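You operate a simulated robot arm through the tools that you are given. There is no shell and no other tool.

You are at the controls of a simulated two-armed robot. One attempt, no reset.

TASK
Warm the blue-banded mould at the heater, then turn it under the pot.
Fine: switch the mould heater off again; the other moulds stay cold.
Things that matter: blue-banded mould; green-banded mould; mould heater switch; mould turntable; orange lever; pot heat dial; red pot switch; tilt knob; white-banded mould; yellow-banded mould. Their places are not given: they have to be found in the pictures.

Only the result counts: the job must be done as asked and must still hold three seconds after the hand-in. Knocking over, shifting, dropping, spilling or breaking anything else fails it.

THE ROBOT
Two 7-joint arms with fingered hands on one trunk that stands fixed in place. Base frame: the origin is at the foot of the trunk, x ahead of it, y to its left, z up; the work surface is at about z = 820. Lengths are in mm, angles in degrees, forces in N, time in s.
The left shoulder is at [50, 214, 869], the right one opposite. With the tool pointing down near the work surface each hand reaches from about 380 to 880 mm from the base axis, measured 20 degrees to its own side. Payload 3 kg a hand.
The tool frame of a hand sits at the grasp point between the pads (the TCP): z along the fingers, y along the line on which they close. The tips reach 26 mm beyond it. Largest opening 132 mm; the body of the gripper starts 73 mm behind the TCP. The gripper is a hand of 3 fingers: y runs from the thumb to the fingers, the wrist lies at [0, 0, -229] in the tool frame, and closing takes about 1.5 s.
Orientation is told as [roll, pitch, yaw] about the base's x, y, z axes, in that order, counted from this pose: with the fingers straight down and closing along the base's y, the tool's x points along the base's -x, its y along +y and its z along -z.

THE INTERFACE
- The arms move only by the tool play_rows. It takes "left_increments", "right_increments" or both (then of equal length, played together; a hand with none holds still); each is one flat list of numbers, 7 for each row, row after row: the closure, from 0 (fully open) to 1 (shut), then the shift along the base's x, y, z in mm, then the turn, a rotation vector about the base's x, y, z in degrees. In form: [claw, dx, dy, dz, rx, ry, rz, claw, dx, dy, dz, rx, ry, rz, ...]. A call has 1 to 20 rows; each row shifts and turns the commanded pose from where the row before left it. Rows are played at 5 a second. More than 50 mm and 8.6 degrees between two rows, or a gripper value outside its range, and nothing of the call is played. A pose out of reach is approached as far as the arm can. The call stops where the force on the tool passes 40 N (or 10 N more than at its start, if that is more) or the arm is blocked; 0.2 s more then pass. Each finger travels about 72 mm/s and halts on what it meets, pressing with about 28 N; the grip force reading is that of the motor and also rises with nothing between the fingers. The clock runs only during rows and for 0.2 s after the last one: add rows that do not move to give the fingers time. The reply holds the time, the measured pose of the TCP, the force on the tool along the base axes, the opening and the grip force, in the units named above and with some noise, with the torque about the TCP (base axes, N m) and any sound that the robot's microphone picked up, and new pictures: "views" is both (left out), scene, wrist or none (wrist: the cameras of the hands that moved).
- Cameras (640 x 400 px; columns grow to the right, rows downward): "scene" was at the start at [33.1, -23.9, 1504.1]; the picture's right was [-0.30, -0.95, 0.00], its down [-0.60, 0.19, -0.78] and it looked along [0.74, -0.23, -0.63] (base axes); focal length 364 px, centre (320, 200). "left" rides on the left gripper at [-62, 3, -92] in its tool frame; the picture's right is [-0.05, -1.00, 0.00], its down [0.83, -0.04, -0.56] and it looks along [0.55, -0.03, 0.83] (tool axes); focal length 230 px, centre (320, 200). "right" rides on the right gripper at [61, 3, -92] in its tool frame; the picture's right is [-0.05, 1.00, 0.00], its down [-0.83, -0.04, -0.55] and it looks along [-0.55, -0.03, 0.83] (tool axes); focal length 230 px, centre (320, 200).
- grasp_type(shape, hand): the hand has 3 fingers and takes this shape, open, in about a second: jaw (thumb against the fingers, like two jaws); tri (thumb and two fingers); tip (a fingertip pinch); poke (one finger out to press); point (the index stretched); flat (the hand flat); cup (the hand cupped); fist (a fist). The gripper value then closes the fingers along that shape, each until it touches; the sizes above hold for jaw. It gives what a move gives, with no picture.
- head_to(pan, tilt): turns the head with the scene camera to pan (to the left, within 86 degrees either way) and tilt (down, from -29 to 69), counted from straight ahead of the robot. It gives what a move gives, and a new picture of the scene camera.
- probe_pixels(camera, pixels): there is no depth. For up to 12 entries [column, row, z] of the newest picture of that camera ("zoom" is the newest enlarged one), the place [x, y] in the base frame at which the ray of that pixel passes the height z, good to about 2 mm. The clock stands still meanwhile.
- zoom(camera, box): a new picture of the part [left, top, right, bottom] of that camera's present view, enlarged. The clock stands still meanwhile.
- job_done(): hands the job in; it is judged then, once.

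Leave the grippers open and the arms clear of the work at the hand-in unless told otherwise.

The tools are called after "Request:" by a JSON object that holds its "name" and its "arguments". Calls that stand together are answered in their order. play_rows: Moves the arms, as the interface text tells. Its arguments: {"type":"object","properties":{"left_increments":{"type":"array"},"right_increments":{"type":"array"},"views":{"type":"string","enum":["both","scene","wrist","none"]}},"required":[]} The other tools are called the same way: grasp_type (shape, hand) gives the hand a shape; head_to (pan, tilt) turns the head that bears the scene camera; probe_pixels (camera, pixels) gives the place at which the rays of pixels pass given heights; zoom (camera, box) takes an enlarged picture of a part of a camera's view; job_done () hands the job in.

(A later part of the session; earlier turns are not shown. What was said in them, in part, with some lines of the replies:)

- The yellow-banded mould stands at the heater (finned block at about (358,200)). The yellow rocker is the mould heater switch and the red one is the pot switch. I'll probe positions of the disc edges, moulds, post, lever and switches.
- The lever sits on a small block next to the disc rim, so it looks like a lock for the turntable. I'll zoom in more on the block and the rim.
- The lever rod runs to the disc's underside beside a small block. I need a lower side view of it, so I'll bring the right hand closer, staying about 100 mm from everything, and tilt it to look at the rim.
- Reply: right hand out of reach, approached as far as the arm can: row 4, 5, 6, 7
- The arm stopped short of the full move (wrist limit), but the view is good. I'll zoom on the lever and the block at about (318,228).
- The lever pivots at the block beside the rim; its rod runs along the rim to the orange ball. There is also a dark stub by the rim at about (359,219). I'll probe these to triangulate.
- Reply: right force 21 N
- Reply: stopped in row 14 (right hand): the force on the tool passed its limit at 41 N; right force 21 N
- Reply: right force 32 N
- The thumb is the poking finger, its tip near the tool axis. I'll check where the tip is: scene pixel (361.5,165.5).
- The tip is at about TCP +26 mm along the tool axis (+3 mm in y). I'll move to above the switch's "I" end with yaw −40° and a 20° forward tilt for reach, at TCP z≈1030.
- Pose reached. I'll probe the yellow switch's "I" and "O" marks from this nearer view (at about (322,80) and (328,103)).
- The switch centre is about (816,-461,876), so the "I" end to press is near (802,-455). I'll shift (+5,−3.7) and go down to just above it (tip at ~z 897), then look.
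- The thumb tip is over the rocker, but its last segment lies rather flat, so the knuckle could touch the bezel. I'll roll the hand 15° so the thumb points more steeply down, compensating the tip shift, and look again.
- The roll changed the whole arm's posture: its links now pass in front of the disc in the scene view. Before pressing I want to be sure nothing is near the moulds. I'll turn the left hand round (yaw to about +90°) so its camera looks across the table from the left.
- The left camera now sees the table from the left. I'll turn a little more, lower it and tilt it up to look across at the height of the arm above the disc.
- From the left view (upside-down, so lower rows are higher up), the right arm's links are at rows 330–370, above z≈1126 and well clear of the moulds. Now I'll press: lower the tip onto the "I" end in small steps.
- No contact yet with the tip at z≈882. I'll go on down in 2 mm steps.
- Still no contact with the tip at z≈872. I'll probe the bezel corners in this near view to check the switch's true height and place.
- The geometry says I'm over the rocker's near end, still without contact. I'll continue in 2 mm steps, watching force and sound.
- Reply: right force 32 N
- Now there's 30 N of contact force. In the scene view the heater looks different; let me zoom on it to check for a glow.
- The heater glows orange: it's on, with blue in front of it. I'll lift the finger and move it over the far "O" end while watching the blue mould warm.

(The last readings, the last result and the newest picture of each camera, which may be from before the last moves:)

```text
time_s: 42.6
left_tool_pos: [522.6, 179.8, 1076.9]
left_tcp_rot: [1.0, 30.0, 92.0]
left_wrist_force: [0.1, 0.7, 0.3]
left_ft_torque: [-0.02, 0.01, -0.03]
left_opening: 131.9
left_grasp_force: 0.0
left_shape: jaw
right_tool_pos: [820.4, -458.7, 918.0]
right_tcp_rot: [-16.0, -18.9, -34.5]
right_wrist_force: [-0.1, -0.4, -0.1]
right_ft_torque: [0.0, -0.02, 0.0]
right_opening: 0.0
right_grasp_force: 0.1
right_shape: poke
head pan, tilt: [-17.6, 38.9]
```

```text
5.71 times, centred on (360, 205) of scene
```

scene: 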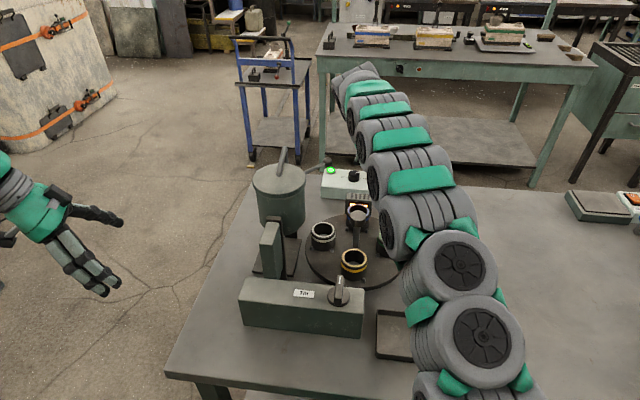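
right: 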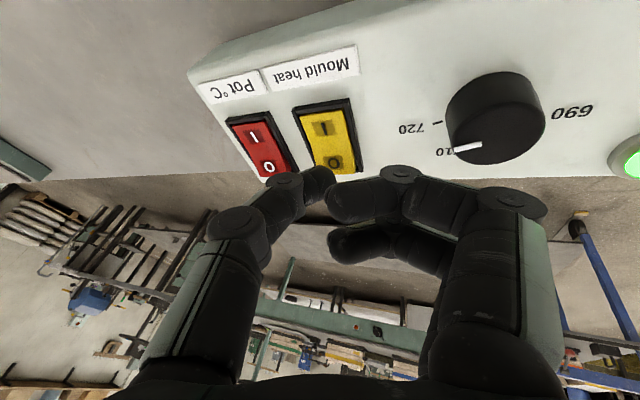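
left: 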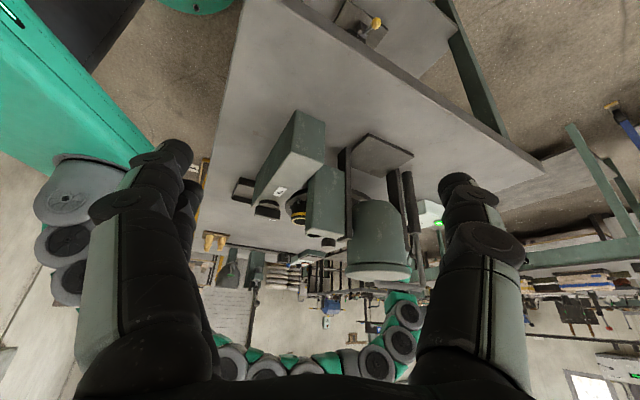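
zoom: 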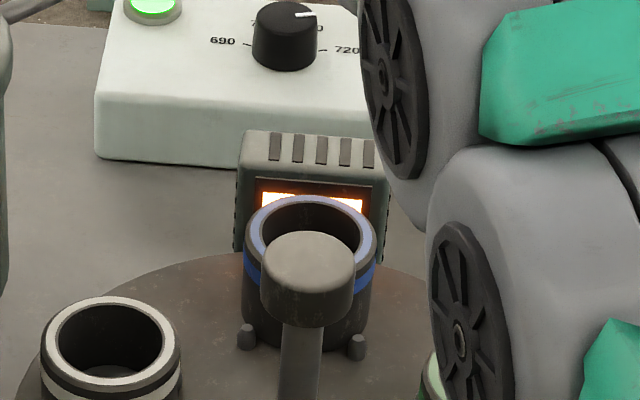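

Both rockers now show "I" pressed, so the heater is on. I'll probe the "O" end for the off press and wait in steps, watching the blue mould.

Request:
{"name": "probe_pixels", "arguments": {"camera": "right", "pixels": [[333.7, 163, 875], [333.7, 163, 880], [333.7, 163, 885], [337, 171, 880], [325, 128, 875]]}}

Request:
{"name": "play_rows", "arguments": {"right_increments": [0, 0, 0, 0, 0, 0, 0, 0, 0, 0, 0, 0, 0, 0, 0, 0, 0, 0, 0, 0, 0, 0, 0, 0, 0, 0, 0, 0, 0, 0, 0, 0, 0, 0, 0, 0, 0, 0, 0, 0, 0, 0, 0, 0, 0, 0, 0, 0, 0, 0, 0, 0, 0, 0, 0, 0], "views": "scene"}}

Request:
{"name": "zoom", "arguments": {"camera": "scene", "box": [320, 170, 400, 240]}}

```text
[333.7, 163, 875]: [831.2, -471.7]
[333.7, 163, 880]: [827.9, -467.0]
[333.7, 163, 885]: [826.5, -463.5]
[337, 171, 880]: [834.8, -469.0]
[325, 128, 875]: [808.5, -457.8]
```

```text
time_s: 44.4
left_tool_pos: [525.1, 178.8, 1077.0]
left_tcp_rot: [1.0, 30.0, 91.9]
left_wrist_force: [-0.1, 0.5, 0.5]
left_ft_torque: [0.03, -0.01, 0.02]
left_opening: 131.8
left_grasp_force: 0.1
left_shape: jaw
right_tool_pos: [820.3, -458.5, 918.2]
right_tcp_rot: [-16.0, -19.1, -34.6]
right_wrist_force: [0.4, -0.1, 0.3]
right_ft_torque: [-0.05, 0.04, -0.01]
right_opening: 0.0
right_grasp_force: 0.1
right_shape: poke
head pan, tilt: [-17.6, 38.9]
```

scene: 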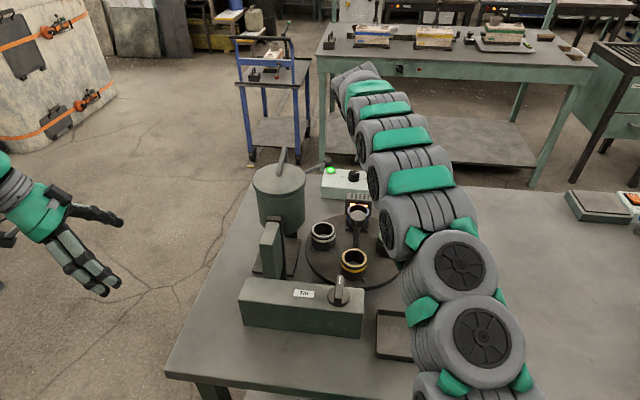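

```text
5.71 times, centred on (360, 205) of scene
```

zoom: 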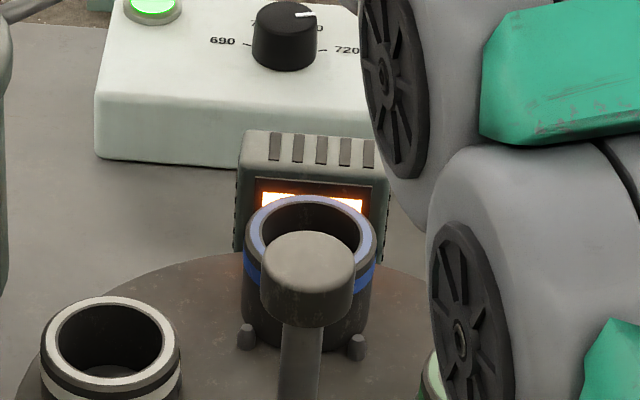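

No visible change in the mould yet. I'll wait another 4 s and compare.

Request:
{"name": "play_rows", "arguments": {"right_increments": [0, 0, 0, 0, 0, 0, 0, 0, 0, 0, 0, 0, 0, 0, 0, 0, 0, 0, 0, 0, 0, 0, 0, 0, 0, 0, 0, 0, 0, 0, 0, 0, 0, 0, 0, 0, 0, 0, 0, 0, 0, 0, 0, 0, 0, 0, 0, 0, 0, 0, 0, 0, 0, 0, 0, 0, 0, 0, 0, 0, 0, 0, 0, 0, 0, 0, 0, 0, 0, 0, 0, 0, 0, 0, 0, 0, 0, 0, 0, 0, 0, 0, 0, 0, 0, 0, 0, 0, 0, 0, 0, 0, 0, 0, 0, 0, 0, 0, 0, 0, 0, 0, 0, 0, 0, 0, 0, 0, 0, 0, 0, 0, 0, 0, 0, 0, 0, 0, 0, 0, 0, 0, 0, 0, 0, 0, 0, 0, 0, 0, 0, 0, 0, 0, 0, 0, 0, 0, 0, 0], "views": "scene"}}

Request:
{"name": "zoom", "arguments": {"camera": "scene", "box": [320, 170, 400, 240]}}

```text
time_s: 48.6
left_tool_pos: [523.1, 179.7, 1077.8]
left_tcp_rot: [1.0, 30.1, 91.9]
left_wrist_force: [-0.3, -0.4, 0.8]
left_ft_torque: [-0.01, -0.02, 0.01]
left_opening: 132.1
left_grasp_force: 0.0
left_shape: jaw
right_tool_pos: [819.8, -459.6, 917.9]
right_tcp_rot: [-16.1, -19.0, -34.6]
right_wrist_force: [0.0, -0.1, 0.6]
right_ft_torque: [-0.02, 0.0, -0.01]
right_opening: 0.1
right_grasp_force: 0.1
right_shape: poke
head pan, tilt: [-17.6, 38.9]
```

scene: 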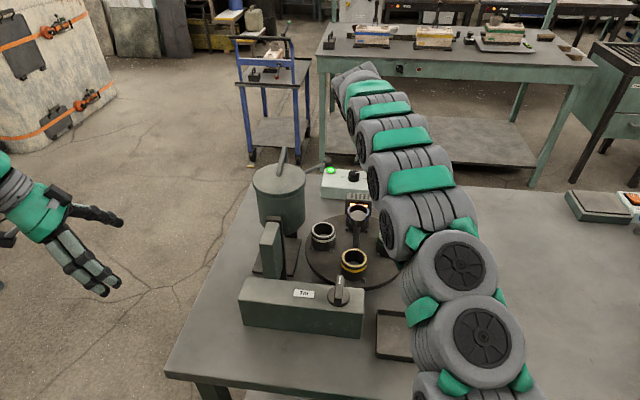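

```text
5.71 times, centred on (360, 205) of scene
```

zoom: 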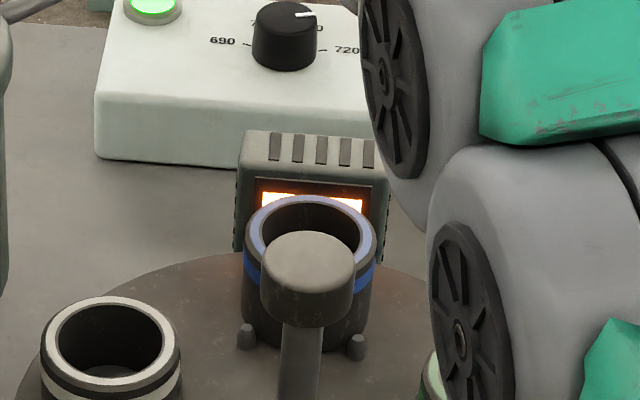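

The heater still glows; the rim's colour seems only slightly different. I'll wait another 4 s.

Request:
{"name": "play_rows", "arguments": {"right_increments": [0, 0, 0, 0, 0, 0, 0, 0, 0, 0, 0, 0, 0, 0, 0, 0, 0, 0, 0, 0, 0, 0, 0, 0, 0, 0, 0, 0, 0, 0, 0, 0, 0, 0, 0, 0, 0, 0, 0, 0, 0, 0, 0, 0, 0, 0, 0, 0, 0, 0, 0, 0, 0, 0, 0, 0, 0, 0, 0, 0, 0, 0, 0, 0, 0, 0, 0, 0, 0, 0, 0, 0, 0, 0, 0, 0, 0, 0, 0, 0, 0, 0, 0, 0, 0, 0, 0, 0, 0, 0, 0, 0, 0, 0, 0, 0, 0, 0, 0, 0, 0, 0, 0, 0, 0, 0, 0, 0, 0, 0, 0, 0, 0, 0, 0, 0, 0, 0, 0, 0, 0, 0, 0, 0, 0, 0, 0, 0, 0, 0, 0, 0, 0, 0, 0, 0, 0, 0, 0, 0], "views": "scene"}}

Request:
{"name": "zoom", "arguments": {"camera": "scene", "box": [320, 170, 400, 240]}}

Request:
{"name": "zoom", "arguments": {"camera": "scene", "box": [345, 195, 375, 225]}}

```text
time_s: 52.8
left_tool_pos: [523.9, 180.2, 1076.9]
left_tcp_rot: [1.0, 30.1, 91.9]
left_wrist_force: [-0.3, 0.1, 0.1]
left_ft_torque: [-0.02, -0.01, 0.0]
left_opening: 131.9
left_grasp_force: 0.0
left_shape: jaw
right_tool_pos: [819.9, -458.5, 919.7]
right_tcp_rot: [-16.0, -19.0, -34.6]
right_wrist_force: [-0.3, 0.3, 0.4]
right_ft_torque: [0.01, -0.01, 0.01]
right_opening: 0.1
right_grasp_force: 0.1
right_shape: poke
head pan, tilt: [-17.6, 38.9]
```

scene: 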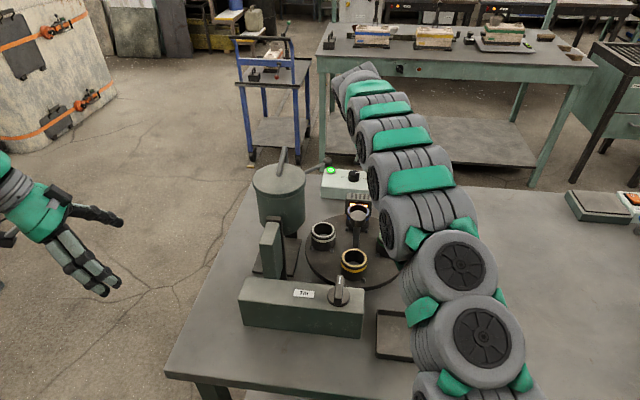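

```text
5.71 times, centred on (360, 205) of scene
```

zoom: 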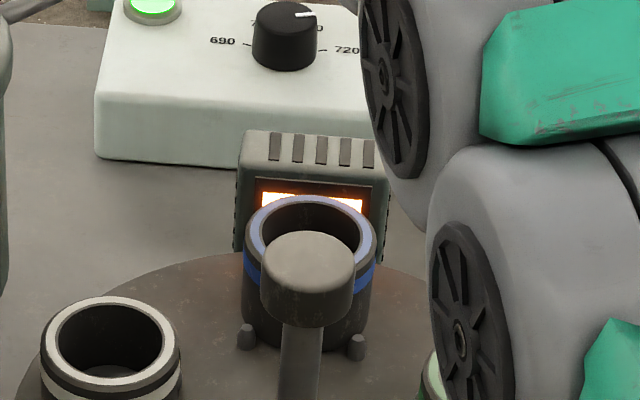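

```text
13.33 times, centred on (360, 210) of scene
```

zoom: 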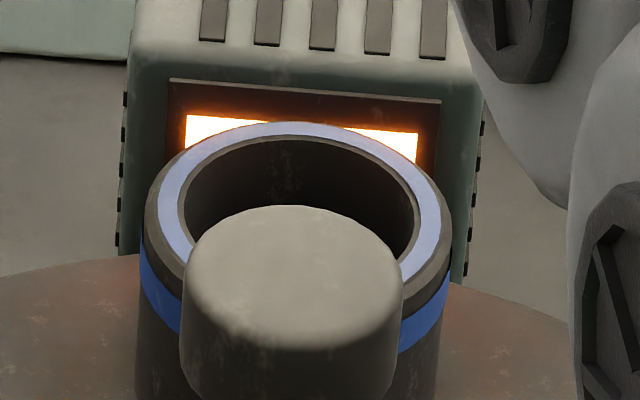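

No clear sign yet; I'll keep waiting and compare the same close-up for any change.

Request:
{"name": "play_rows", "arguments": {"right_increments": [0, 0, 0, 0, 0, 0, 0, 0, 0, 0, 0, 0, 0, 0, 0, 0, 0, 0, 0, 0, 0, 0, 0, 0, 0, 0, 0, 0, 0, 0, 0, 0, 0, 0, 0, 0, 0, 0, 0, 0, 0, 0, 0, 0, 0, 0, 0, 0, 0, 0, 0, 0, 0, 0, 0, 0, 0, 0, 0, 0, 0, 0, 0, 0, 0, 0, 0, 0, 0, 0, 0, 0, 0, 0, 0, 0, 0, 0, 0, 0, 0, 0, 0, 0, 0, 0, 0, 0, 0, 0, 0, 0, 0, 0, 0, 0, 0, 0, 0, 0, 0, 0, 0, 0, 0, 0, 0, 0, 0, 0, 0, 0, 0, 0, 0, 0, 0, 0, 0, 0, 0, 0, 0, 0, 0, 0, 0, 0, 0, 0, 0, 0, 0, 0, 0, 0, 0, 0, 0, 0], "views": "both"}}

Request:
{"name": "zoom", "arguments": {"camera": "scene", "box": [345, 195, 375, 225]}}

Request:
{"name": "zoom", "arguments": {"camera": "left", "box": [230, 140, 460, 300]}}

```text
time_s: 57.0
left_tool_pos: [524.5, 179.8, 1077.6]
left_tcp_rot: [0.9, 30.0, 91.9]
left_wrist_force: [-0.4, 0.6, -0.3]
left_ft_torque: [0.01, 0.05, -0.04]
left_opening: 131.9
left_grasp_force: 0.0
left_shape: jaw
right_tool_pos: [820.8, -458.8, 918.1]
right_tcp_rot: [-15.9, -19.0, -34.7]
right_wrist_force: [0.1, 0.0, -0.7]
right_ft_torque: [0.0, -0.02, -0.01]
right_opening: 0.0
right_grasp_force: 0.1
right_shape: poke
head pan, tilt: [-17.6, 38.9]
```

scene: 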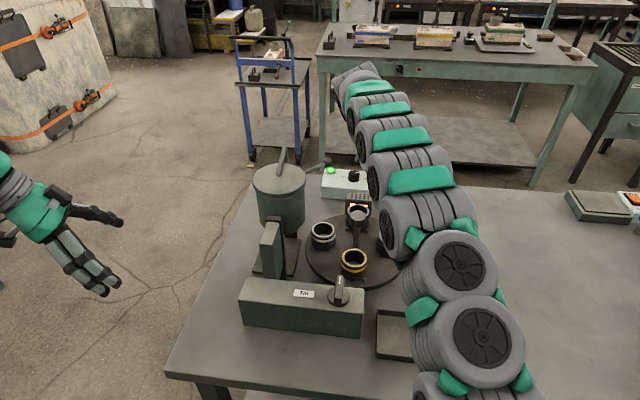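
right: 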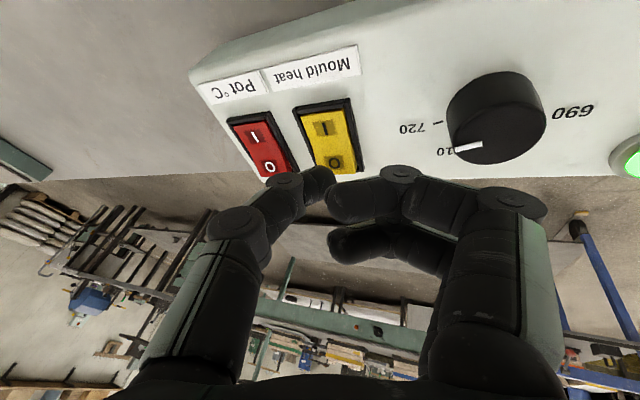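

```text
13.33 times, centred on (360, 210) of scene
```

zoom: 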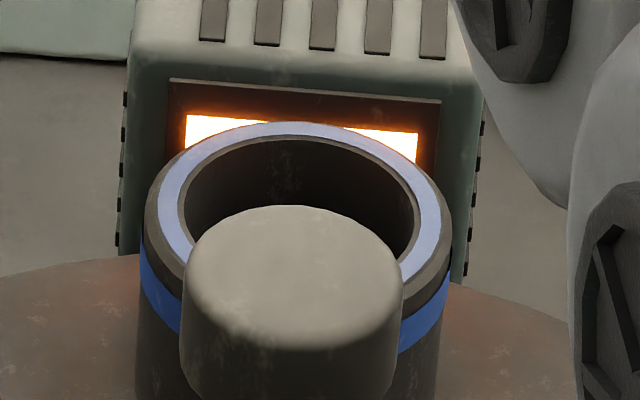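

```text
2.50 times, centred on (345, 220) of left
```

zoom: 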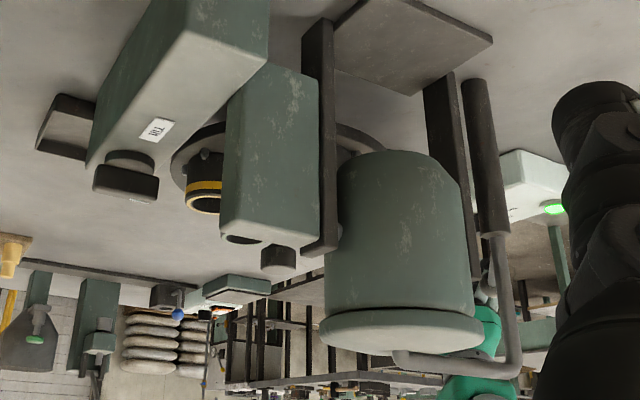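

Still the same at 16 s of heating. I'll wait another 8 s to be on the safe side and look again.

Request:
{"name": "play_rows", "arguments": {"right_increments": [0, 0, 0, 0, 0, 0, 0, 0, 0, 0, 0, 0, 0, 0, 0, 0, 0, 0, 0, 0, 0, 0, 0, 0, 0, 0, 0, 0, 0, 0, 0, 0, 0, 0, 0, 0, 0, 0, 0, 0, 0, 0, 0, 0, 0, 0, 0, 0, 0, 0, 0, 0, 0, 0, 0, 0, 0, 0, 0, 0, 0, 0, 0, 0, 0, 0, 0, 0, 0, 0, 0, 0, 0, 0, 0, 0, 0, 0, 0, 0, 0, 0, 0, 0, 0, 0, 0, 0, 0, 0, 0, 0, 0, 0, 0, 0, 0, 0, 0, 0, 0, 0, 0, 0, 0, 0, 0, 0, 0, 0, 0, 0, 0, 0, 0, 0, 0, 0, 0, 0, 0, 0, 0, 0, 0, 0, 0, 0, 0, 0, 0, 0, 0, 0, 0, 0, 0, 0, 0, 0], "views": "none"}}

Request:
{"name": "play_rows", "arguments": {"right_increments": [0, 0, 0, 0, 0, 0, 0, 0, 0, 0, 0, 0, 0, 0, 0, 0, 0, 0, 0, 0, 0, 0, 0, 0, 0, 0, 0, 0, 0, 0, 0, 0, 0, 0, 0, 0, 0, 0, 0, 0, 0, 0, 0, 0, 0, 0, 0, 0, 0, 0, 0, 0, 0, 0, 0, 0, 0, 0, 0, 0, 0, 0, 0, 0, 0, 0, 0, 0, 0, 0, 0, 0, 0, 0, 0, 0, 0, 0, 0, 0, 0, 0, 0, 0, 0, 0, 0, 0, 0, 0, 0, 0, 0, 0, 0, 0, 0, 0, 0, 0, 0, 0, 0, 0, 0, 0, 0, 0, 0, 0, 0, 0, 0, 0, 0, 0, 0, 0, 0, 0, 0, 0, 0, 0, 0, 0, 0, 0, 0, 0, 0, 0, 0, 0, 0, 0, 0, 0, 0, 0], "views": "scene"}}

Request:
{"name": "zoom", "arguments": {"camera": "scene", "box": [345, 195, 375, 225]}}

Request:
{"name": "zoom", "arguments": {"camera": "scene", "box": [300, 170, 420, 290]}}

```text
time_s: 61.2
left_tool_pos: [524.5, 179.6, 1078.2]
left_tcp_rot: [1.0, 30.0, 91.9]
left_wrist_force: [0.3, 0.0, 1.1]
left_ft_torque: [0.0, -0.02, 0.03]
left_opening: 131.9
left_grasp_force: 0.0
left_shape: jaw
right_tool_pos: [820.7, -458.7, 918.0]
right_tcp_rot: [-16.0, -19.1, -34.6]
right_wrist_force: [0.4, 0.2, -0.3]
right_ft_torque: [0.01, 0.01, 0.03]
right_opening: 0.0
right_grasp_force: 0.1
right_shape: poke
head pan, tilt: [-17.6, 38.9]
```

```text
time_s: 65.4
left_tool_pos: [524.3, 180.0, 1077.2]
left_tcp_rot: [1.0, 30.0, 91.9]
left_wrist_force: [-0.4, 1.1, 0.2]
left_ft_torque: [0.04, 0.01, 0.01]
left_opening: 132.0
left_grasp_force: 0.2
left_shape: jaw
right_tool_pos: [819.7, -458.1, 918.0]
right_tcp_rot: [-16.0, -19.0, -34.6]
right_wrist_force: [-0.5, -0.8, -0.7]
right_ft_torque: [0.01, 0.01, -0.01]
right_opening: 0.2
right_grasp_force: 0.1
right_shape: poke
head pan, tilt: [-17.6, 38.9]
```

scene: 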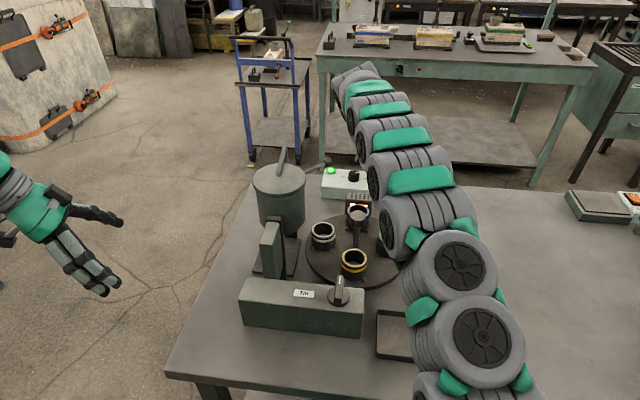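

```text
13.33 times, centred on (360, 210) of scene
```

zoom: 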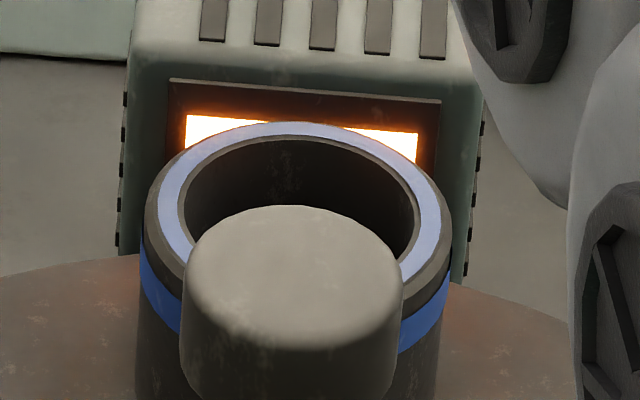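

```text
3.33 times, centred on (360, 230) of scene
```

zoom: 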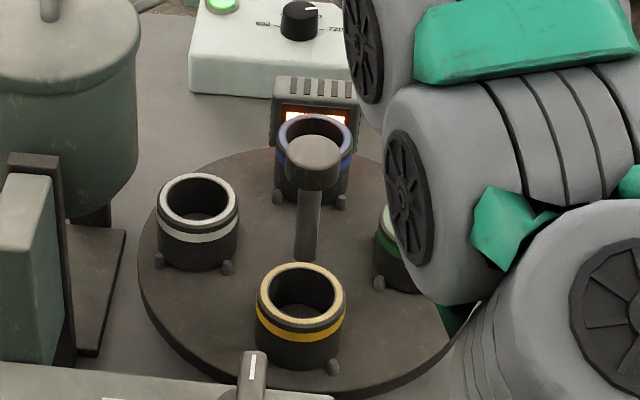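

The inside of the blue mould looks slightly lighter/browner than before, which may be gradual warming. I'll wait more and compare with the other moulds.

Request:
{"name": "play_rows", "arguments": {"right_increments": [0, 0, 0, 0, 0, 0, 0, 0, 0, 0, 0, 0, 0, 0, 0, 0, 0, 0, 0, 0, 0, 0, 0, 0, 0, 0, 0, 0, 0, 0, 0, 0, 0, 0, 0, 0, 0, 0, 0, 0, 0, 0, 0, 0, 0, 0, 0, 0, 0, 0, 0, 0, 0, 0, 0, 0, 0, 0, 0, 0, 0, 0, 0, 0, 0, 0, 0, 0, 0, 0, 0, 0, 0, 0, 0, 0, 0, 0, 0, 0, 0, 0, 0, 0, 0, 0, 0, 0, 0, 0, 0, 0, 0, 0, 0, 0, 0, 0, 0, 0, 0, 0, 0, 0, 0, 0, 0, 0, 0, 0, 0, 0, 0, 0, 0, 0, 0, 0, 0, 0, 0, 0, 0, 0, 0, 0, 0, 0, 0, 0, 0, 0, 0, 0, 0, 0, 0, 0, 0, 0], "views": "scene"}}

Request:
{"name": "zoom", "arguments": {"camera": "scene", "box": [345, 195, 375, 225]}}

Request:
{"name": "zoom", "arguments": {"camera": "scene", "box": [300, 170, 420, 290]}}

```text
time_s: 69.6
left_tool_pos: [524.8, 180.0, 1077.2]
left_tcp_rot: [1.0, 30.1, 91.9]
left_wrist_force: [0.1, -0.2, 0.1]
left_ft_torque: [0.03, -0.02, -0.05]
left_opening: 131.6
left_grasp_force: 0.0
left_shape: jaw
right_tool_pos: [819.3, -458.4, 918.7]
right_tcp_rot: [-16.0, -19.1, -34.7]
right_wrist_force: [-0.6, -0.8, -0.1]
right_ft_torque: [0.0, 0.01, 0.0]
right_opening: 0.0
right_grasp_force: 0.0
right_shape: poke
head pan, tilt: [-17.6, 38.9]
```

scene: 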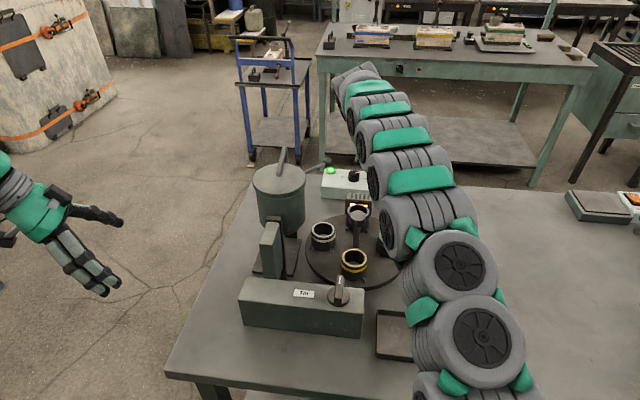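

```text
13.33 times, centred on (360, 210) of scene
```

zoom: 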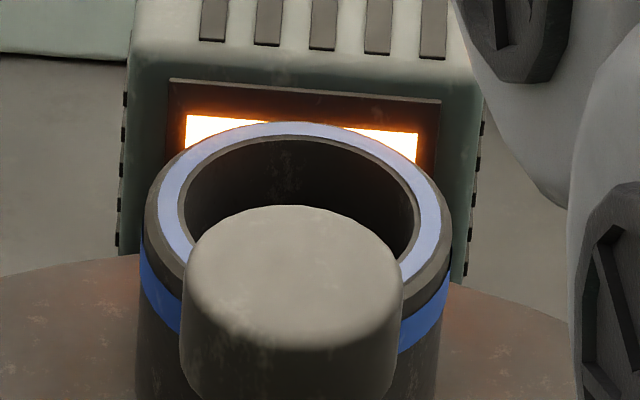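

```text
3.33 times, centred on (360, 230) of scene
```

zoom: 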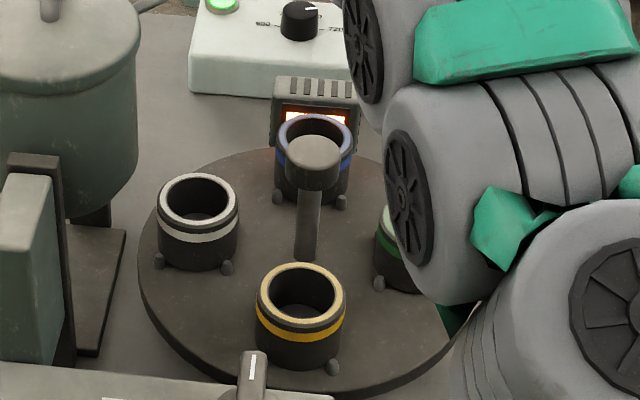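

No visual cue appears after 28 s of heating, so I take it as warm. Now I'll switch the heater off: shift the tip (+6,−3) to the "O" end and press down.

Request:
{"name": "play_rows", "arguments": {"right_increments": [0, 6, -3, -6, 0, 0, 0, 0, 0, 0, -6, 0, 0, 0, 0, 0, 0, -4, 0, 0, 0, 0, 0, 0, -3, 0, 0, 0, 0, 0, 0, -2, 0, 0, 0, 0, 0, 0, -2, 0, 0, 0, 0, 0, 0, -2, 0, 0, 0], "views": "both"}}

Request:
{"name": "zoom", "arguments": {"camera": "scene", "box": [320, 170, 400, 240]}}

Request:
{"name": "zoom", "arguments": {"camera": "right", "box": [230, 90, 430, 240]}}

```text
time_s: 71.1
left_tool_pos: [524.1, 180.1, 1076.9]
left_tcp_rot: [1.1, 30.0, 91.9]
left_wrist_force: [-1.2, -0.5, 0.2]
left_ft_torque: [-0.02, 0.04, 0.03]
left_opening: 131.9
left_grasp_force: 0.1
left_shape: jaw
right_tool_pos: [828.6, -462.4, 900.7]
right_tcp_rot: [-15.8, -19.7, -34.7]
right_wrist_force: [2.1, -1.2, 6.1]
right_ft_torque: [-0.09, -0.04, 0.01]
right_opening: 0.1
right_grasp_force: 0.1
right_shape: poke
head pan, tilt: [-17.6, 38.9]
stopped in row 7 (right hand): the force on the tool passed its limit at 43 N (the readings are from after the stop); the commanded pose is now the measured one
```

scene: 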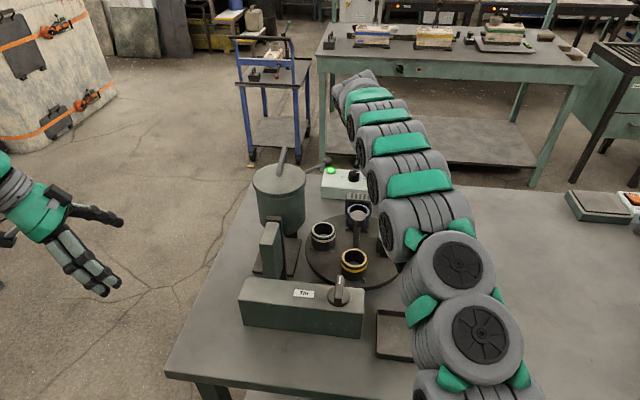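
right: 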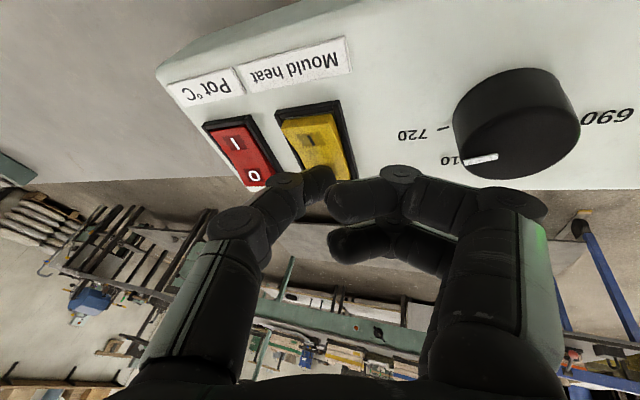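

```text
5.71 times, centred on (360, 205) of scene
```

zoom: 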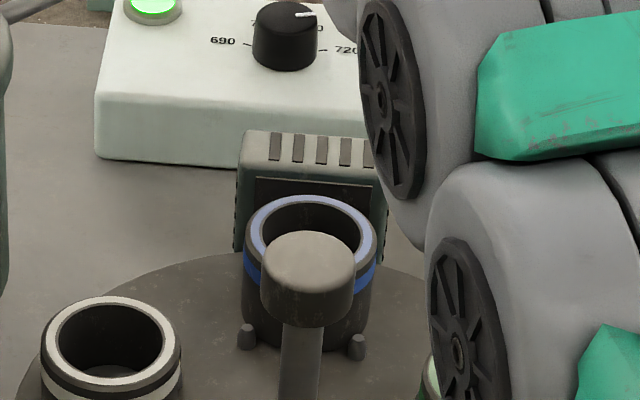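

```text
2.67 times, centred on (330, 165) of right
```

zoom: 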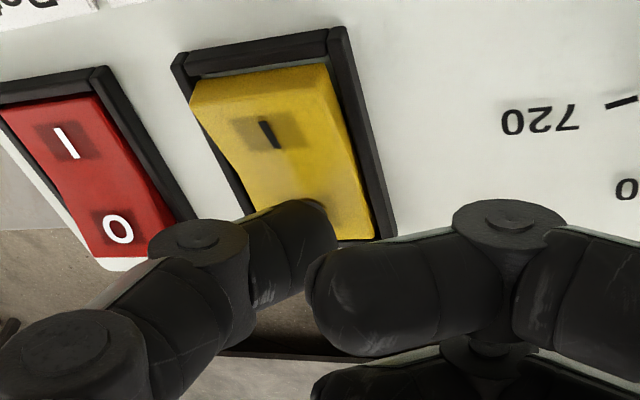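

The glow is gone and the "I" end is raised again: the heater is off. Now I'll lift the hand, undo the roll and tilt, and go back above the knob, then set the jaw shape.

Request:
{"name": "play_rows", "arguments": {"right_increments": [0, 0, 0, 30, 0, 0, 0, 0, 0, 0, 40, 0, 0, 0, 0, 0, 0, 42, 0, 0, 0, 0, -32.2, 22.2, 15.4, 5.75, -4.8, 0, 0, -32.2, 22.2, 15.4, 5.75, -4.8, 0, 0, -32.2, 22.2, 15.4, 4.29, 5.11, 0, 0, -32.2, 22.2, 15.4, 4.29, 5.11, 0, 0, -32.2, 22.2, 15.4, 4.29, 5.11, 0, 0, -32.2, 22.2, 15.4, 0, 0, -6.3, 0, -32.2, 22.2, 15.4, 0, 0, -6.3, 0, -32.2, 22.2, 15.4, 0, 0, -6.3, 0, 0, 0, 0, 0, 0, 0], "views": "none"}}

Request:
{"name": "grasp_type", "arguments": {"hand": "right", "shape": "jaw"}}

Request:
{"name": "play_rows", "arguments": {"right_increments": [0, 0, 0, 0, 0, 0, 0], "views": "both"}}

```text
time_s: 73.7
left_tool_pos: [524.9, 179.5, 1077.4]
left_tcp_rot: [1.0, 29.9, 92.0]
left_wrist_force: [0.3, -0.7, 0.1]
left_ft_torque: [0.01, -0.01, -0.04]
left_opening: 131.8
left_grasp_force: 0.0
left_shape: jaw
right_tool_pos: [571.9, -287.0, 1134.3]
right_tcp_rot: [0.0, -0.2, -59.1]
right_wrist_force: [-0.7, 0.1, -0.4]
right_ft_torque: [0.01, 0.01, 0.01]
right_opening: 0.0
right_grasp_force: 0.0
right_shape: poke
head pan, tilt: [-17.6, 38.9]
```

```text
time_s: 74.6
left_tool_pos: [522.9, 179.6, 1076.8]
left_tcp_rot: [1.0, 30.0, 91.9]
left_wrist_force: [0.0, 0.0, 0.3]
left_ft_torque: [-0.02, -0.01, 0.02]
left_opening: 131.7
left_grasp_force: 0.1
left_shape: jaw
right_tool_pos: [572.5, -285.2, 1134.0]
right_tcp_rot: [0.0, -0.1, -58.9]
right_wrist_force: [-0.2, 0.4, 0.4]
right_ft_torque: [-0.01, -0.02, -0.01]
right_opening: 132.0
right_grasp_force: 0.0
right_shape: jaw
head pan, tilt: [-17.6, 38.9]
```

```text
time_s: 75.0
left_tool_pos: [524.5, 180.0, 1078.1]
left_tcp_rot: [1.0, 30.0, 91.9]
left_wrist_force: [-0.3, 0.3, 0.1]
left_ft_torque: [0.05, -0.01, 0.01]
left_opening: 132.0
left_grasp_force: 0.0
left_shape: jaw
right_tool_pos: [571.9, -285.7, 1133.6]
right_tcp_rot: [-0.1, -0.1, -58.9]
right_wrist_force: [0.4, 0.8, -0.5]
right_ft_torque: [-0.03, 0.04, -0.01]
right_opening: 131.8
right_grasp_force: 0.0
right_shape: jaw
head pan, tilt: [-17.6, 38.9]
```

scene: 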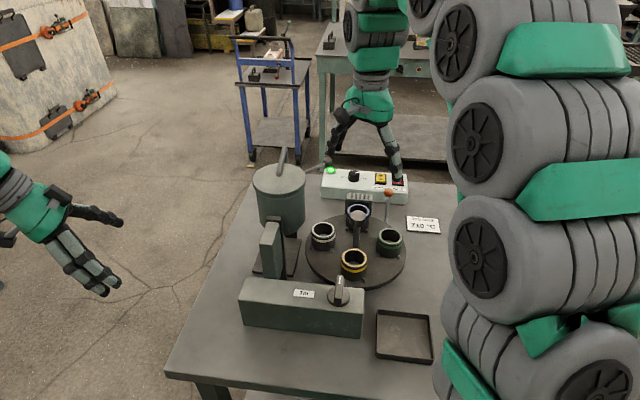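
right: 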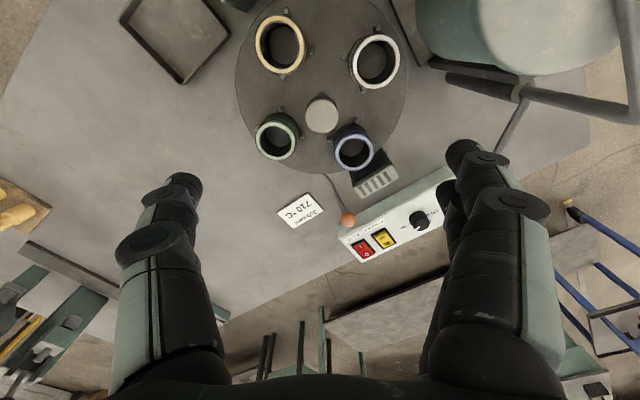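

The hand is above the knob again. I'll look at the moulds from here for any sign of warmth in the blue one.

Request:
{"name": "zoom", "arguments": {"camera": "right", "box": [230, 0, 430, 200]}}

Request:
{"name": "zoom", "arguments": {"camera": "scene", "box": [300, 160, 420, 290]}}

Request:
{"name": "zoom", "arguments": {"camera": "scene", "box": [345, 195, 375, 225]}}

```text
2.00 times, centred on (330, 100) of right
```

zoom: 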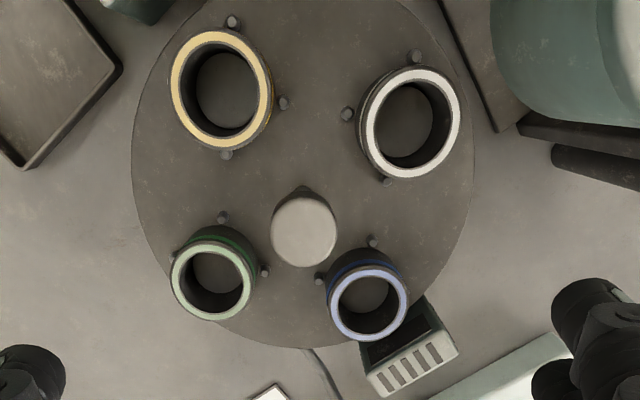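

```text
3.08 times, centred on (360, 225) of scene
```

zoom: 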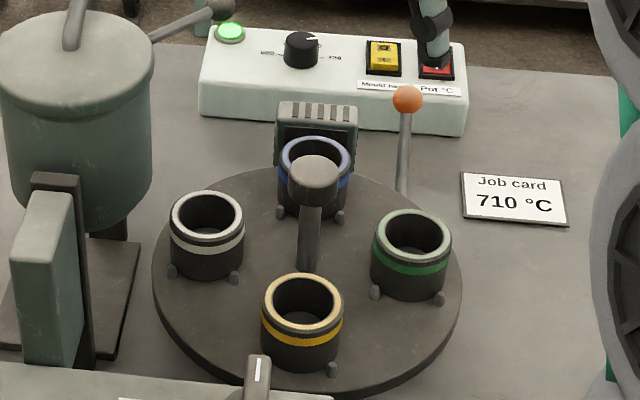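

```text
13.33 times, centred on (360, 210) of scene
```

zoom: 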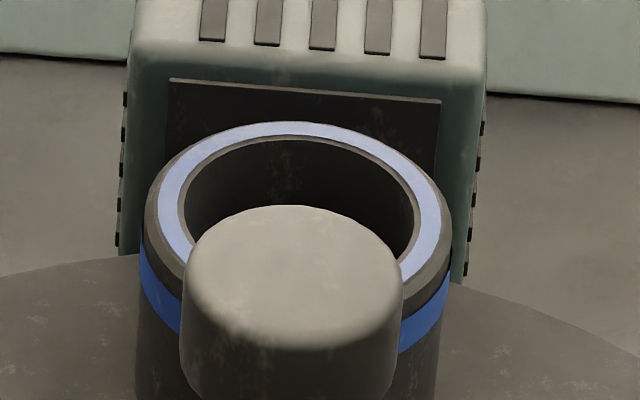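

There's no visible cue either way, so I rely on the 29 s of heating. Next, the turn to the pot: I'll probe the moulds and knob again to centre the grip on the axis.

Request:
{"name": "probe_pixels", "arguments": {"camera": "right", "pixels": [[280.5, 45, 932], [375.5, 61, 932], [276, 140, 932], [354, 152.5, 932], [322, 116, 985], [305, 116, 985], [338, 116, 985]]}}

```text
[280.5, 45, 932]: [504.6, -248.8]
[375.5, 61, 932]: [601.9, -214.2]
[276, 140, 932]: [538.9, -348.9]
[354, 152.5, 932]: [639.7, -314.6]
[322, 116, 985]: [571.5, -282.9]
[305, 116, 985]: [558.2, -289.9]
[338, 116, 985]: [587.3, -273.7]
```

The axis is near (571.4,-282.8). I'll shift by (−0.5,+2.2), descend to z≈986 and close on the knob.

Request:
{"name": "play_rows", "arguments": {"right_increments": [0, -0.5, 2.2, -37, 0, 0, 0, 0, 0, 0, -37, 0, 0, 0, 0, 0, 0, -37, 0, 0, 0, 0, 0, 0, -36.5, 0, 0, 0, 0, 0, 0, 0, 0, 0, 0, 0.5, 0, 0, 0, 0, 0, 0, 0.8, 0, 0, 0, 0, 0, 0, 1, 0, 0, 0, 0, 0, 0, 1, 0, 0, 0, 0, 0, 0, 1, 0, 0, 0, 0, 0, 0, 1, 0, 0, 0, 0, 0, 0, 1, 0, 0, 0, 0, 0, 0], "views": "wrist"}}

```text
time_s: 77.6
left_tool_pos: [524.2, 179.9, 1077.3]
left_tcp_rot: [1.1, 29.9, 91.9]
left_wrist_force: [-1.1, 0.3, -0.2]
left_ft_torque: [0.0, 0.0, -0.01]
left_opening: 131.8
left_grasp_force: 0.0
left_shape: jaw
right_tool_pos: [567.6, -283.8, 985.8]
right_tcp_rot: [-0.1, 0.0, -59.0]
right_wrist_force: [-2.3, 3.6, -3.0]
right_ft_torque: [0.05, 0.0, 0.0]
right_opening: 25.4
right_grasp_force: 27.4
right_shape: jaw
head pan, tilt: [-17.6, 38.9]
```

right: 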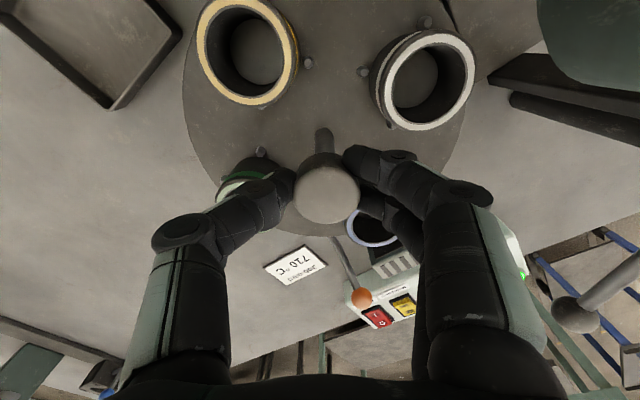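

Gripped with small forces. Now I turn counter-clockwise by the first 45°.

Request:
{"name": "play_rows", "arguments": {"right_increments": [1, 0, 0, 0, 0, 0, 3, 1, 0, 0, 0, 0, 0, 6, 1, 0, 0, 0, 0, 0, 6, 1, 0, 0, 0, 0, 0, 6, 1, 0, 0, 0, 0, 0, 6, 1, 0, 0, 0, 0, 0, 6, 1, 0, 0, 0, 0, 0, 6, 1, 0, 0, 0, 0, 0, 6, 1, 0, 0, 0, 0, 0, 0], "views": "scene"}}

```text
time_s: 79.6
left_tool_pos: [524.0, 179.7, 1078.5]
left_tcp_rot: [1.0, 30.0, 92.0]
left_wrist_force: [-0.8, -0.8, -0.2]
left_ft_torque: [-0.03, 0.04, 0.03]
left_opening: 131.7
left_grasp_force: 0.1
left_shape: jaw
right_tool_pos: [569.3, -283.8, 986.7]
right_tcp_rot: [-0.1, -0.1, -13.9]
right_wrist_force: [-11.3, -11.8, 0.8]
right_ft_torque: [-0.37, 0.28, -0.07]
right_opening: 25.1
right_grasp_force: 28.4
right_shape: jaw
head pan, tilt: [-17.6, 38.9]
```

scene: 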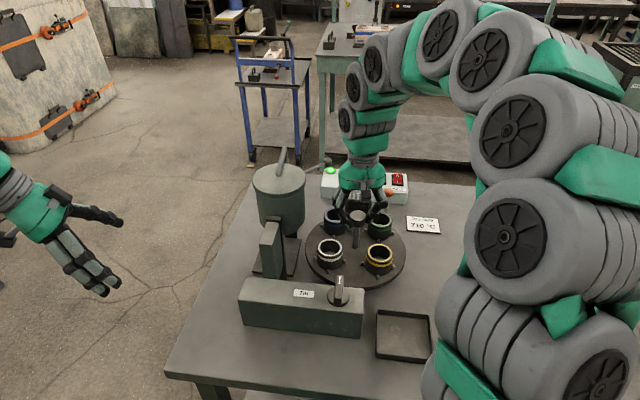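

Half way: blue is at (334,220) now. I'll relieve the side force by (−1,−1) and turn the other 45°.

Request:
{"name": "play_rows", "arguments": {"right_increments": [1, -0.7, -0.7, 0, 0, 0, 3, 1, -0.4, -0.4, 0, 0, 0, 6, 1, -0.3, -0.3, 0, 0, 0, 6, 1, 0, -0.3, 0, 0, 0, 6, 1, 0, -0.3, 0, 0, 0, 6, 1, 0, 0, 0, 0, 0, 6, 1, 0, 0, 0, 0, 0, 6, 1, 0, 0, 0, 0, 0, 4, 1, 0, 0, 0, 0, 0, 2, 1, 0, 0, 0, 0, 0, 0], "views": "both"}}

Request:
{"name": "zoom", "arguments": {"camera": "scene", "box": [300, 200, 420, 290]}}

```text
time_s: 81.8
left_tool_pos: [525.0, 180.4, 1077.1]
left_tcp_rot: [0.9, 30.0, 91.9]
left_wrist_force: [-0.4, 0.3, 0.0]
left_ft_torque: [0.01, 0.0, 0.02]
left_opening: 131.7
left_grasp_force: 0.1
left_shape: jaw
right_tool_pos: [568.0, -284.9, 985.9]
right_tcp_rot: [0.0, -0.1, 31.1]
right_wrist_force: [11.8, -14.6, 3.6]
right_ft_torque: [-0.46, -0.34, -0.03]
right_opening: 25.2
right_grasp_force: 27.9
right_shape: jaw
head pan, tilt: [-17.6, 38.9]
```

scene: 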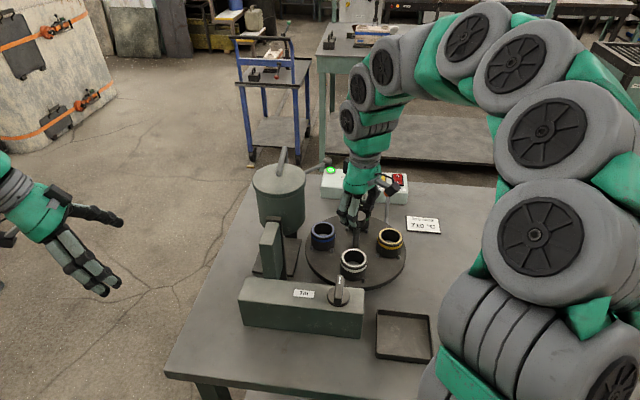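
right: 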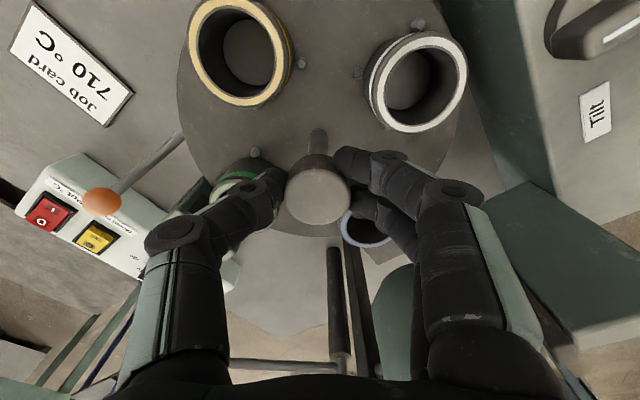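

```text
4.44 times, centred on (360, 245) of scene
```

zoom: 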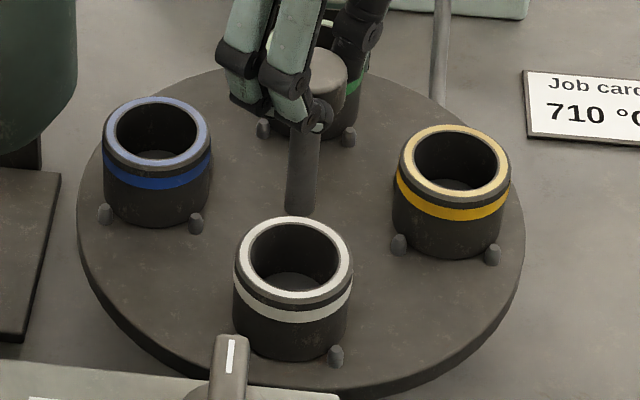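

Blue now sits at the pot's station, with pegs at (105,214) and (196,222) against the original (107,215) and (196,224), so within about half a degree. I'll relieve the grip force with a +0.5° touch-up, open gently and rise.

Request:
{"name": "play_rows", "arguments": {"right_increments": [1, 0.8, -1, 0, 0, 0, 0.5, 0.85, 0, 0, 0, 0, 0, 0, 0.6, 0, 0, 0, 0, 0, 0, 0.3, 0, 0, 0, 0, 0, 0, 0, 0, 0, 0, 0, 0, 0, 0, 0, 0, 0, 0, 0, 0, 0, 0, 0, 0, 0, 0, 0, 0, 0, 0, 30, 0, 0, 0, 0, 0, 0, 40, 0, 0, 0, 0, 0, 0, 40, 0, 0, 0, 0, 0, 0, 40, 0, 0, 0], "views": "both"}}

Request:
{"name": "zoom", "arguments": {"camera": "scene", "box": [300, 200, 420, 290]}}

Request:
{"name": "zoom", "arguments": {"camera": "right", "box": [220, 0, 480, 220]}}

```text
time_s: 84.2
left_tool_pos: [524.3, 180.2, 1076.9]
left_tcp_rot: [1.0, 30.0, 92.0]
left_wrist_force: [0.0, -0.4, -0.3]
left_ft_torque: [-0.02, -0.01, 0.0]
left_opening: 131.7
left_grasp_force: 0.1
left_shape: jaw
right_tool_pos: [567.3, -286.0, 1137.3]
right_tcp_rot: [0.1, 0.0, 31.5]
right_wrist_force: [0.8, -0.3, 0.0]
right_ft_torque: [-0.01, 0.01, 0.02]
right_opening: 131.9
right_grasp_force: 0.1
right_shape: jaw
head pan, tilt: [-17.6, 38.9]
```

scene: 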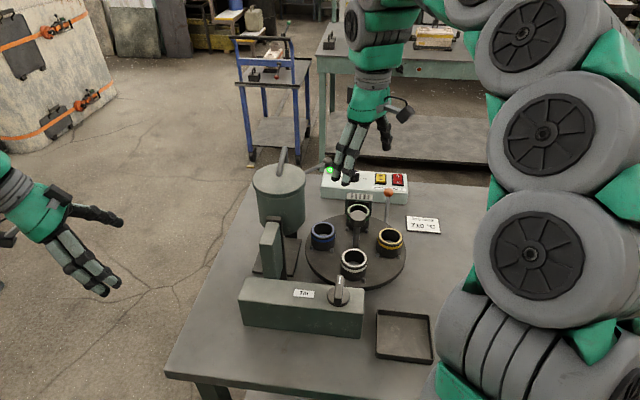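
right: 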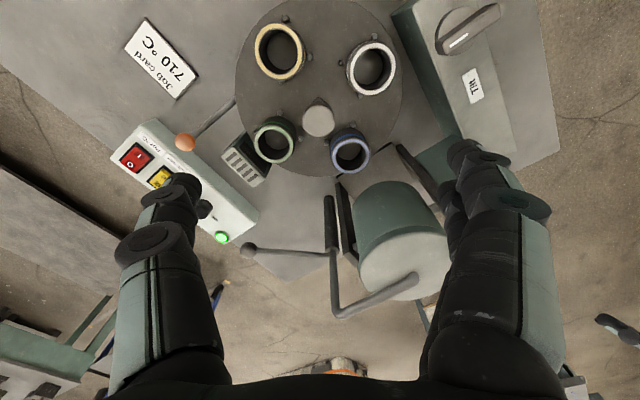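

```text
4.44 times, centred on (360, 245) of scene
```

zoom: 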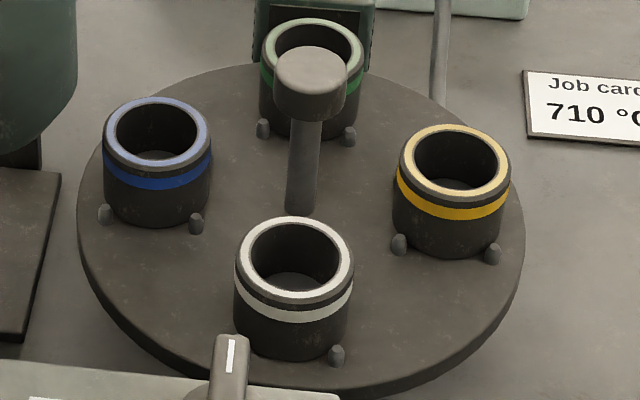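

```text
1.82 times, centred on (350, 110) of right
```

zoom: 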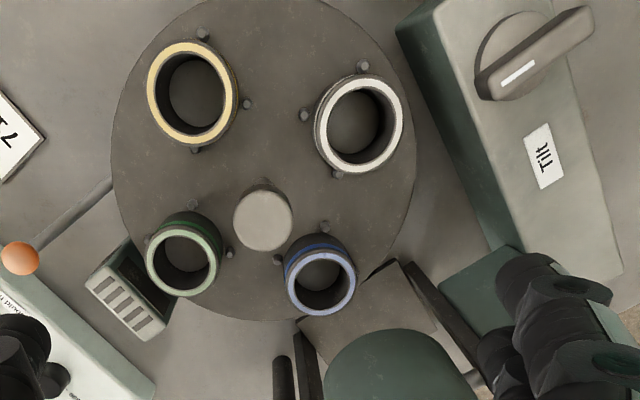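

Blue is under the pot, the heater is dark, and the other moulds are in their pegs. I'll withdraw the right hand up and to the right, raise the left hand a little, and take a last look.

Request:
{"name": "play_rows", "arguments": {"right_increments": [0, 0, 0, 30, 0, 0, 0, 0, -20, -25, 20, 0, 0, -6, 0, -25, -32, 5, 0, 0, -8, 0, -25, -32, 5, 0, 0, -8, 0, -25, -32, 0, 0, 0, -8, 0, -25, -32, 0, 0, 0, -8, 0, -25, -32, 0, 0, 0, -8, 0, 0, 0, 0, 0, 0, 0], "left_increments": [0, 0, 0, 15, 0, 0, 0, 0, 0, 0, 15, 0, 0, 0, 0, 0, 0, 15, 0, 0, 0, 0, 0, 0, 15, 0, 0, 0, 0, 0, 0, 15, 0, 0, 0, 0, 0, 0, 15, 0, 0, 0, 0, 0, 0, 10, 0, 0, 0, 0, 0, 0, 0, 0, 0, 0], "views": "both"}}

Request:
{"name": "zoom", "arguments": {"camera": "scene", "box": [230, 150, 450, 290]}}

Request:
{"name": "zoom", "arguments": {"camera": "scene", "box": [320, 155, 430, 225]}}

```text
time_s: 86.0
left_tool_pos: [526.8, 178.6, 1178.8]
left_tcp_rot: [0.9, 30.0, 91.9]
left_wrist_force: [-0.6, 0.3, -0.2]
left_ft_torque: [-0.03, 0.01, -0.01]
left_opening: 132.0
left_grasp_force: 0.1
left_shape: jaw
right_tool_pos: [423.0, -470.3, 1198.2]
right_tcp_rot: [0.0, -0.1, -14.5]
right_wrist_force: [-0.9, -0.6, -0.4]
right_ft_torque: [0.02, -0.01, 0.01]
right_opening: 131.9
right_grasp_force: 0.0
right_shape: jaw
head pan, tilt: [-17.6, 38.9]
```

scene: 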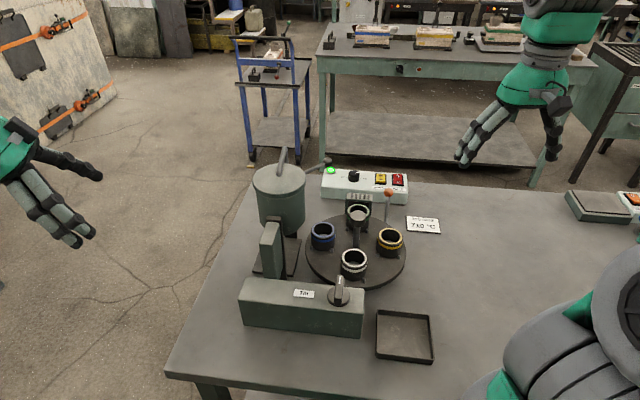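
right: 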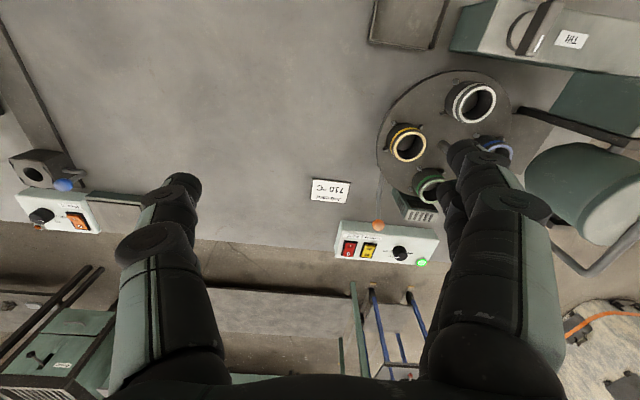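
left: 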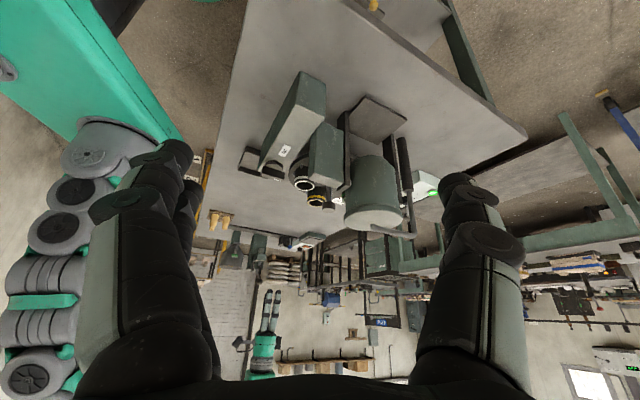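

```text
2.86 times, centred on (340, 220) of scene
```

zoom: 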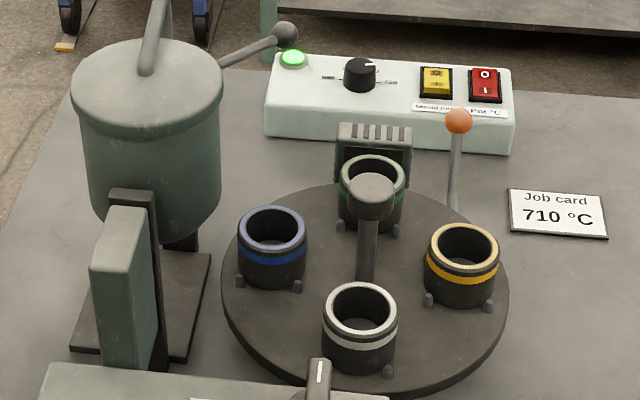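

```text
5.71 times, centred on (375, 190) of scene
```

zoom: 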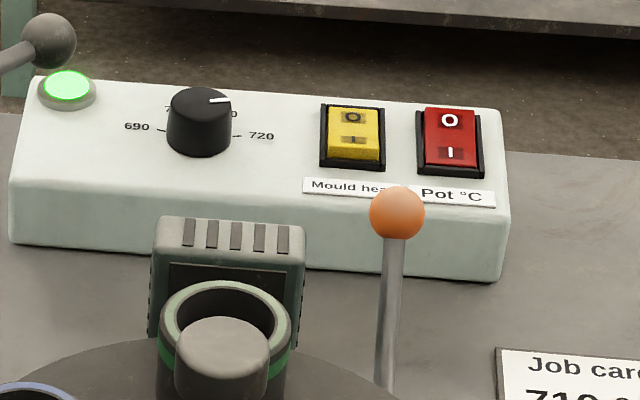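

The blue mould stands under the pot, the mould heater is off (glow gone, "I" end raised), and the pot switch, dial, lever and tilt knob are as they were. The other moulds are upright in their pegs and were never at the heater while it was on. The grippers are open and both arms are clear. The one thing I couldn't confirm is the warmth itself: nothing visibly changed on the blue mould, so I'm relying on about 29 s in front of the glowing heater. I'm handing the job in.

Request:
{"name": "job_done", "arguments": {}}

```text
The job is handed in.
```

I handed the job in with the blue-banded mould under the pot and the mould heater switched off. I could not confirm that the mould is warm. It stood in front of the glowing heater for about 29 s, but nothing about it visibly changed, so I went by time alone.

- **Turning:** I turned the turntable by its centre knob, half a turn to bring blue to the heater, then a quarter turn to the pot. In the last pictures blue's position matched the original pot-side station to within about half a degree.
- **Heater:** I only switched it on once blue was in front of it, and switched it off before turning the table again. The glow is gone.
- **Other moulds:** Green, white and yellow were never at the heater while it was on. All three are upright in their pegs.
- **Everything else:** I did not touch the pot switch, heat dial, orange lever or tilt knob. Both grippers are open and the arms are clear.
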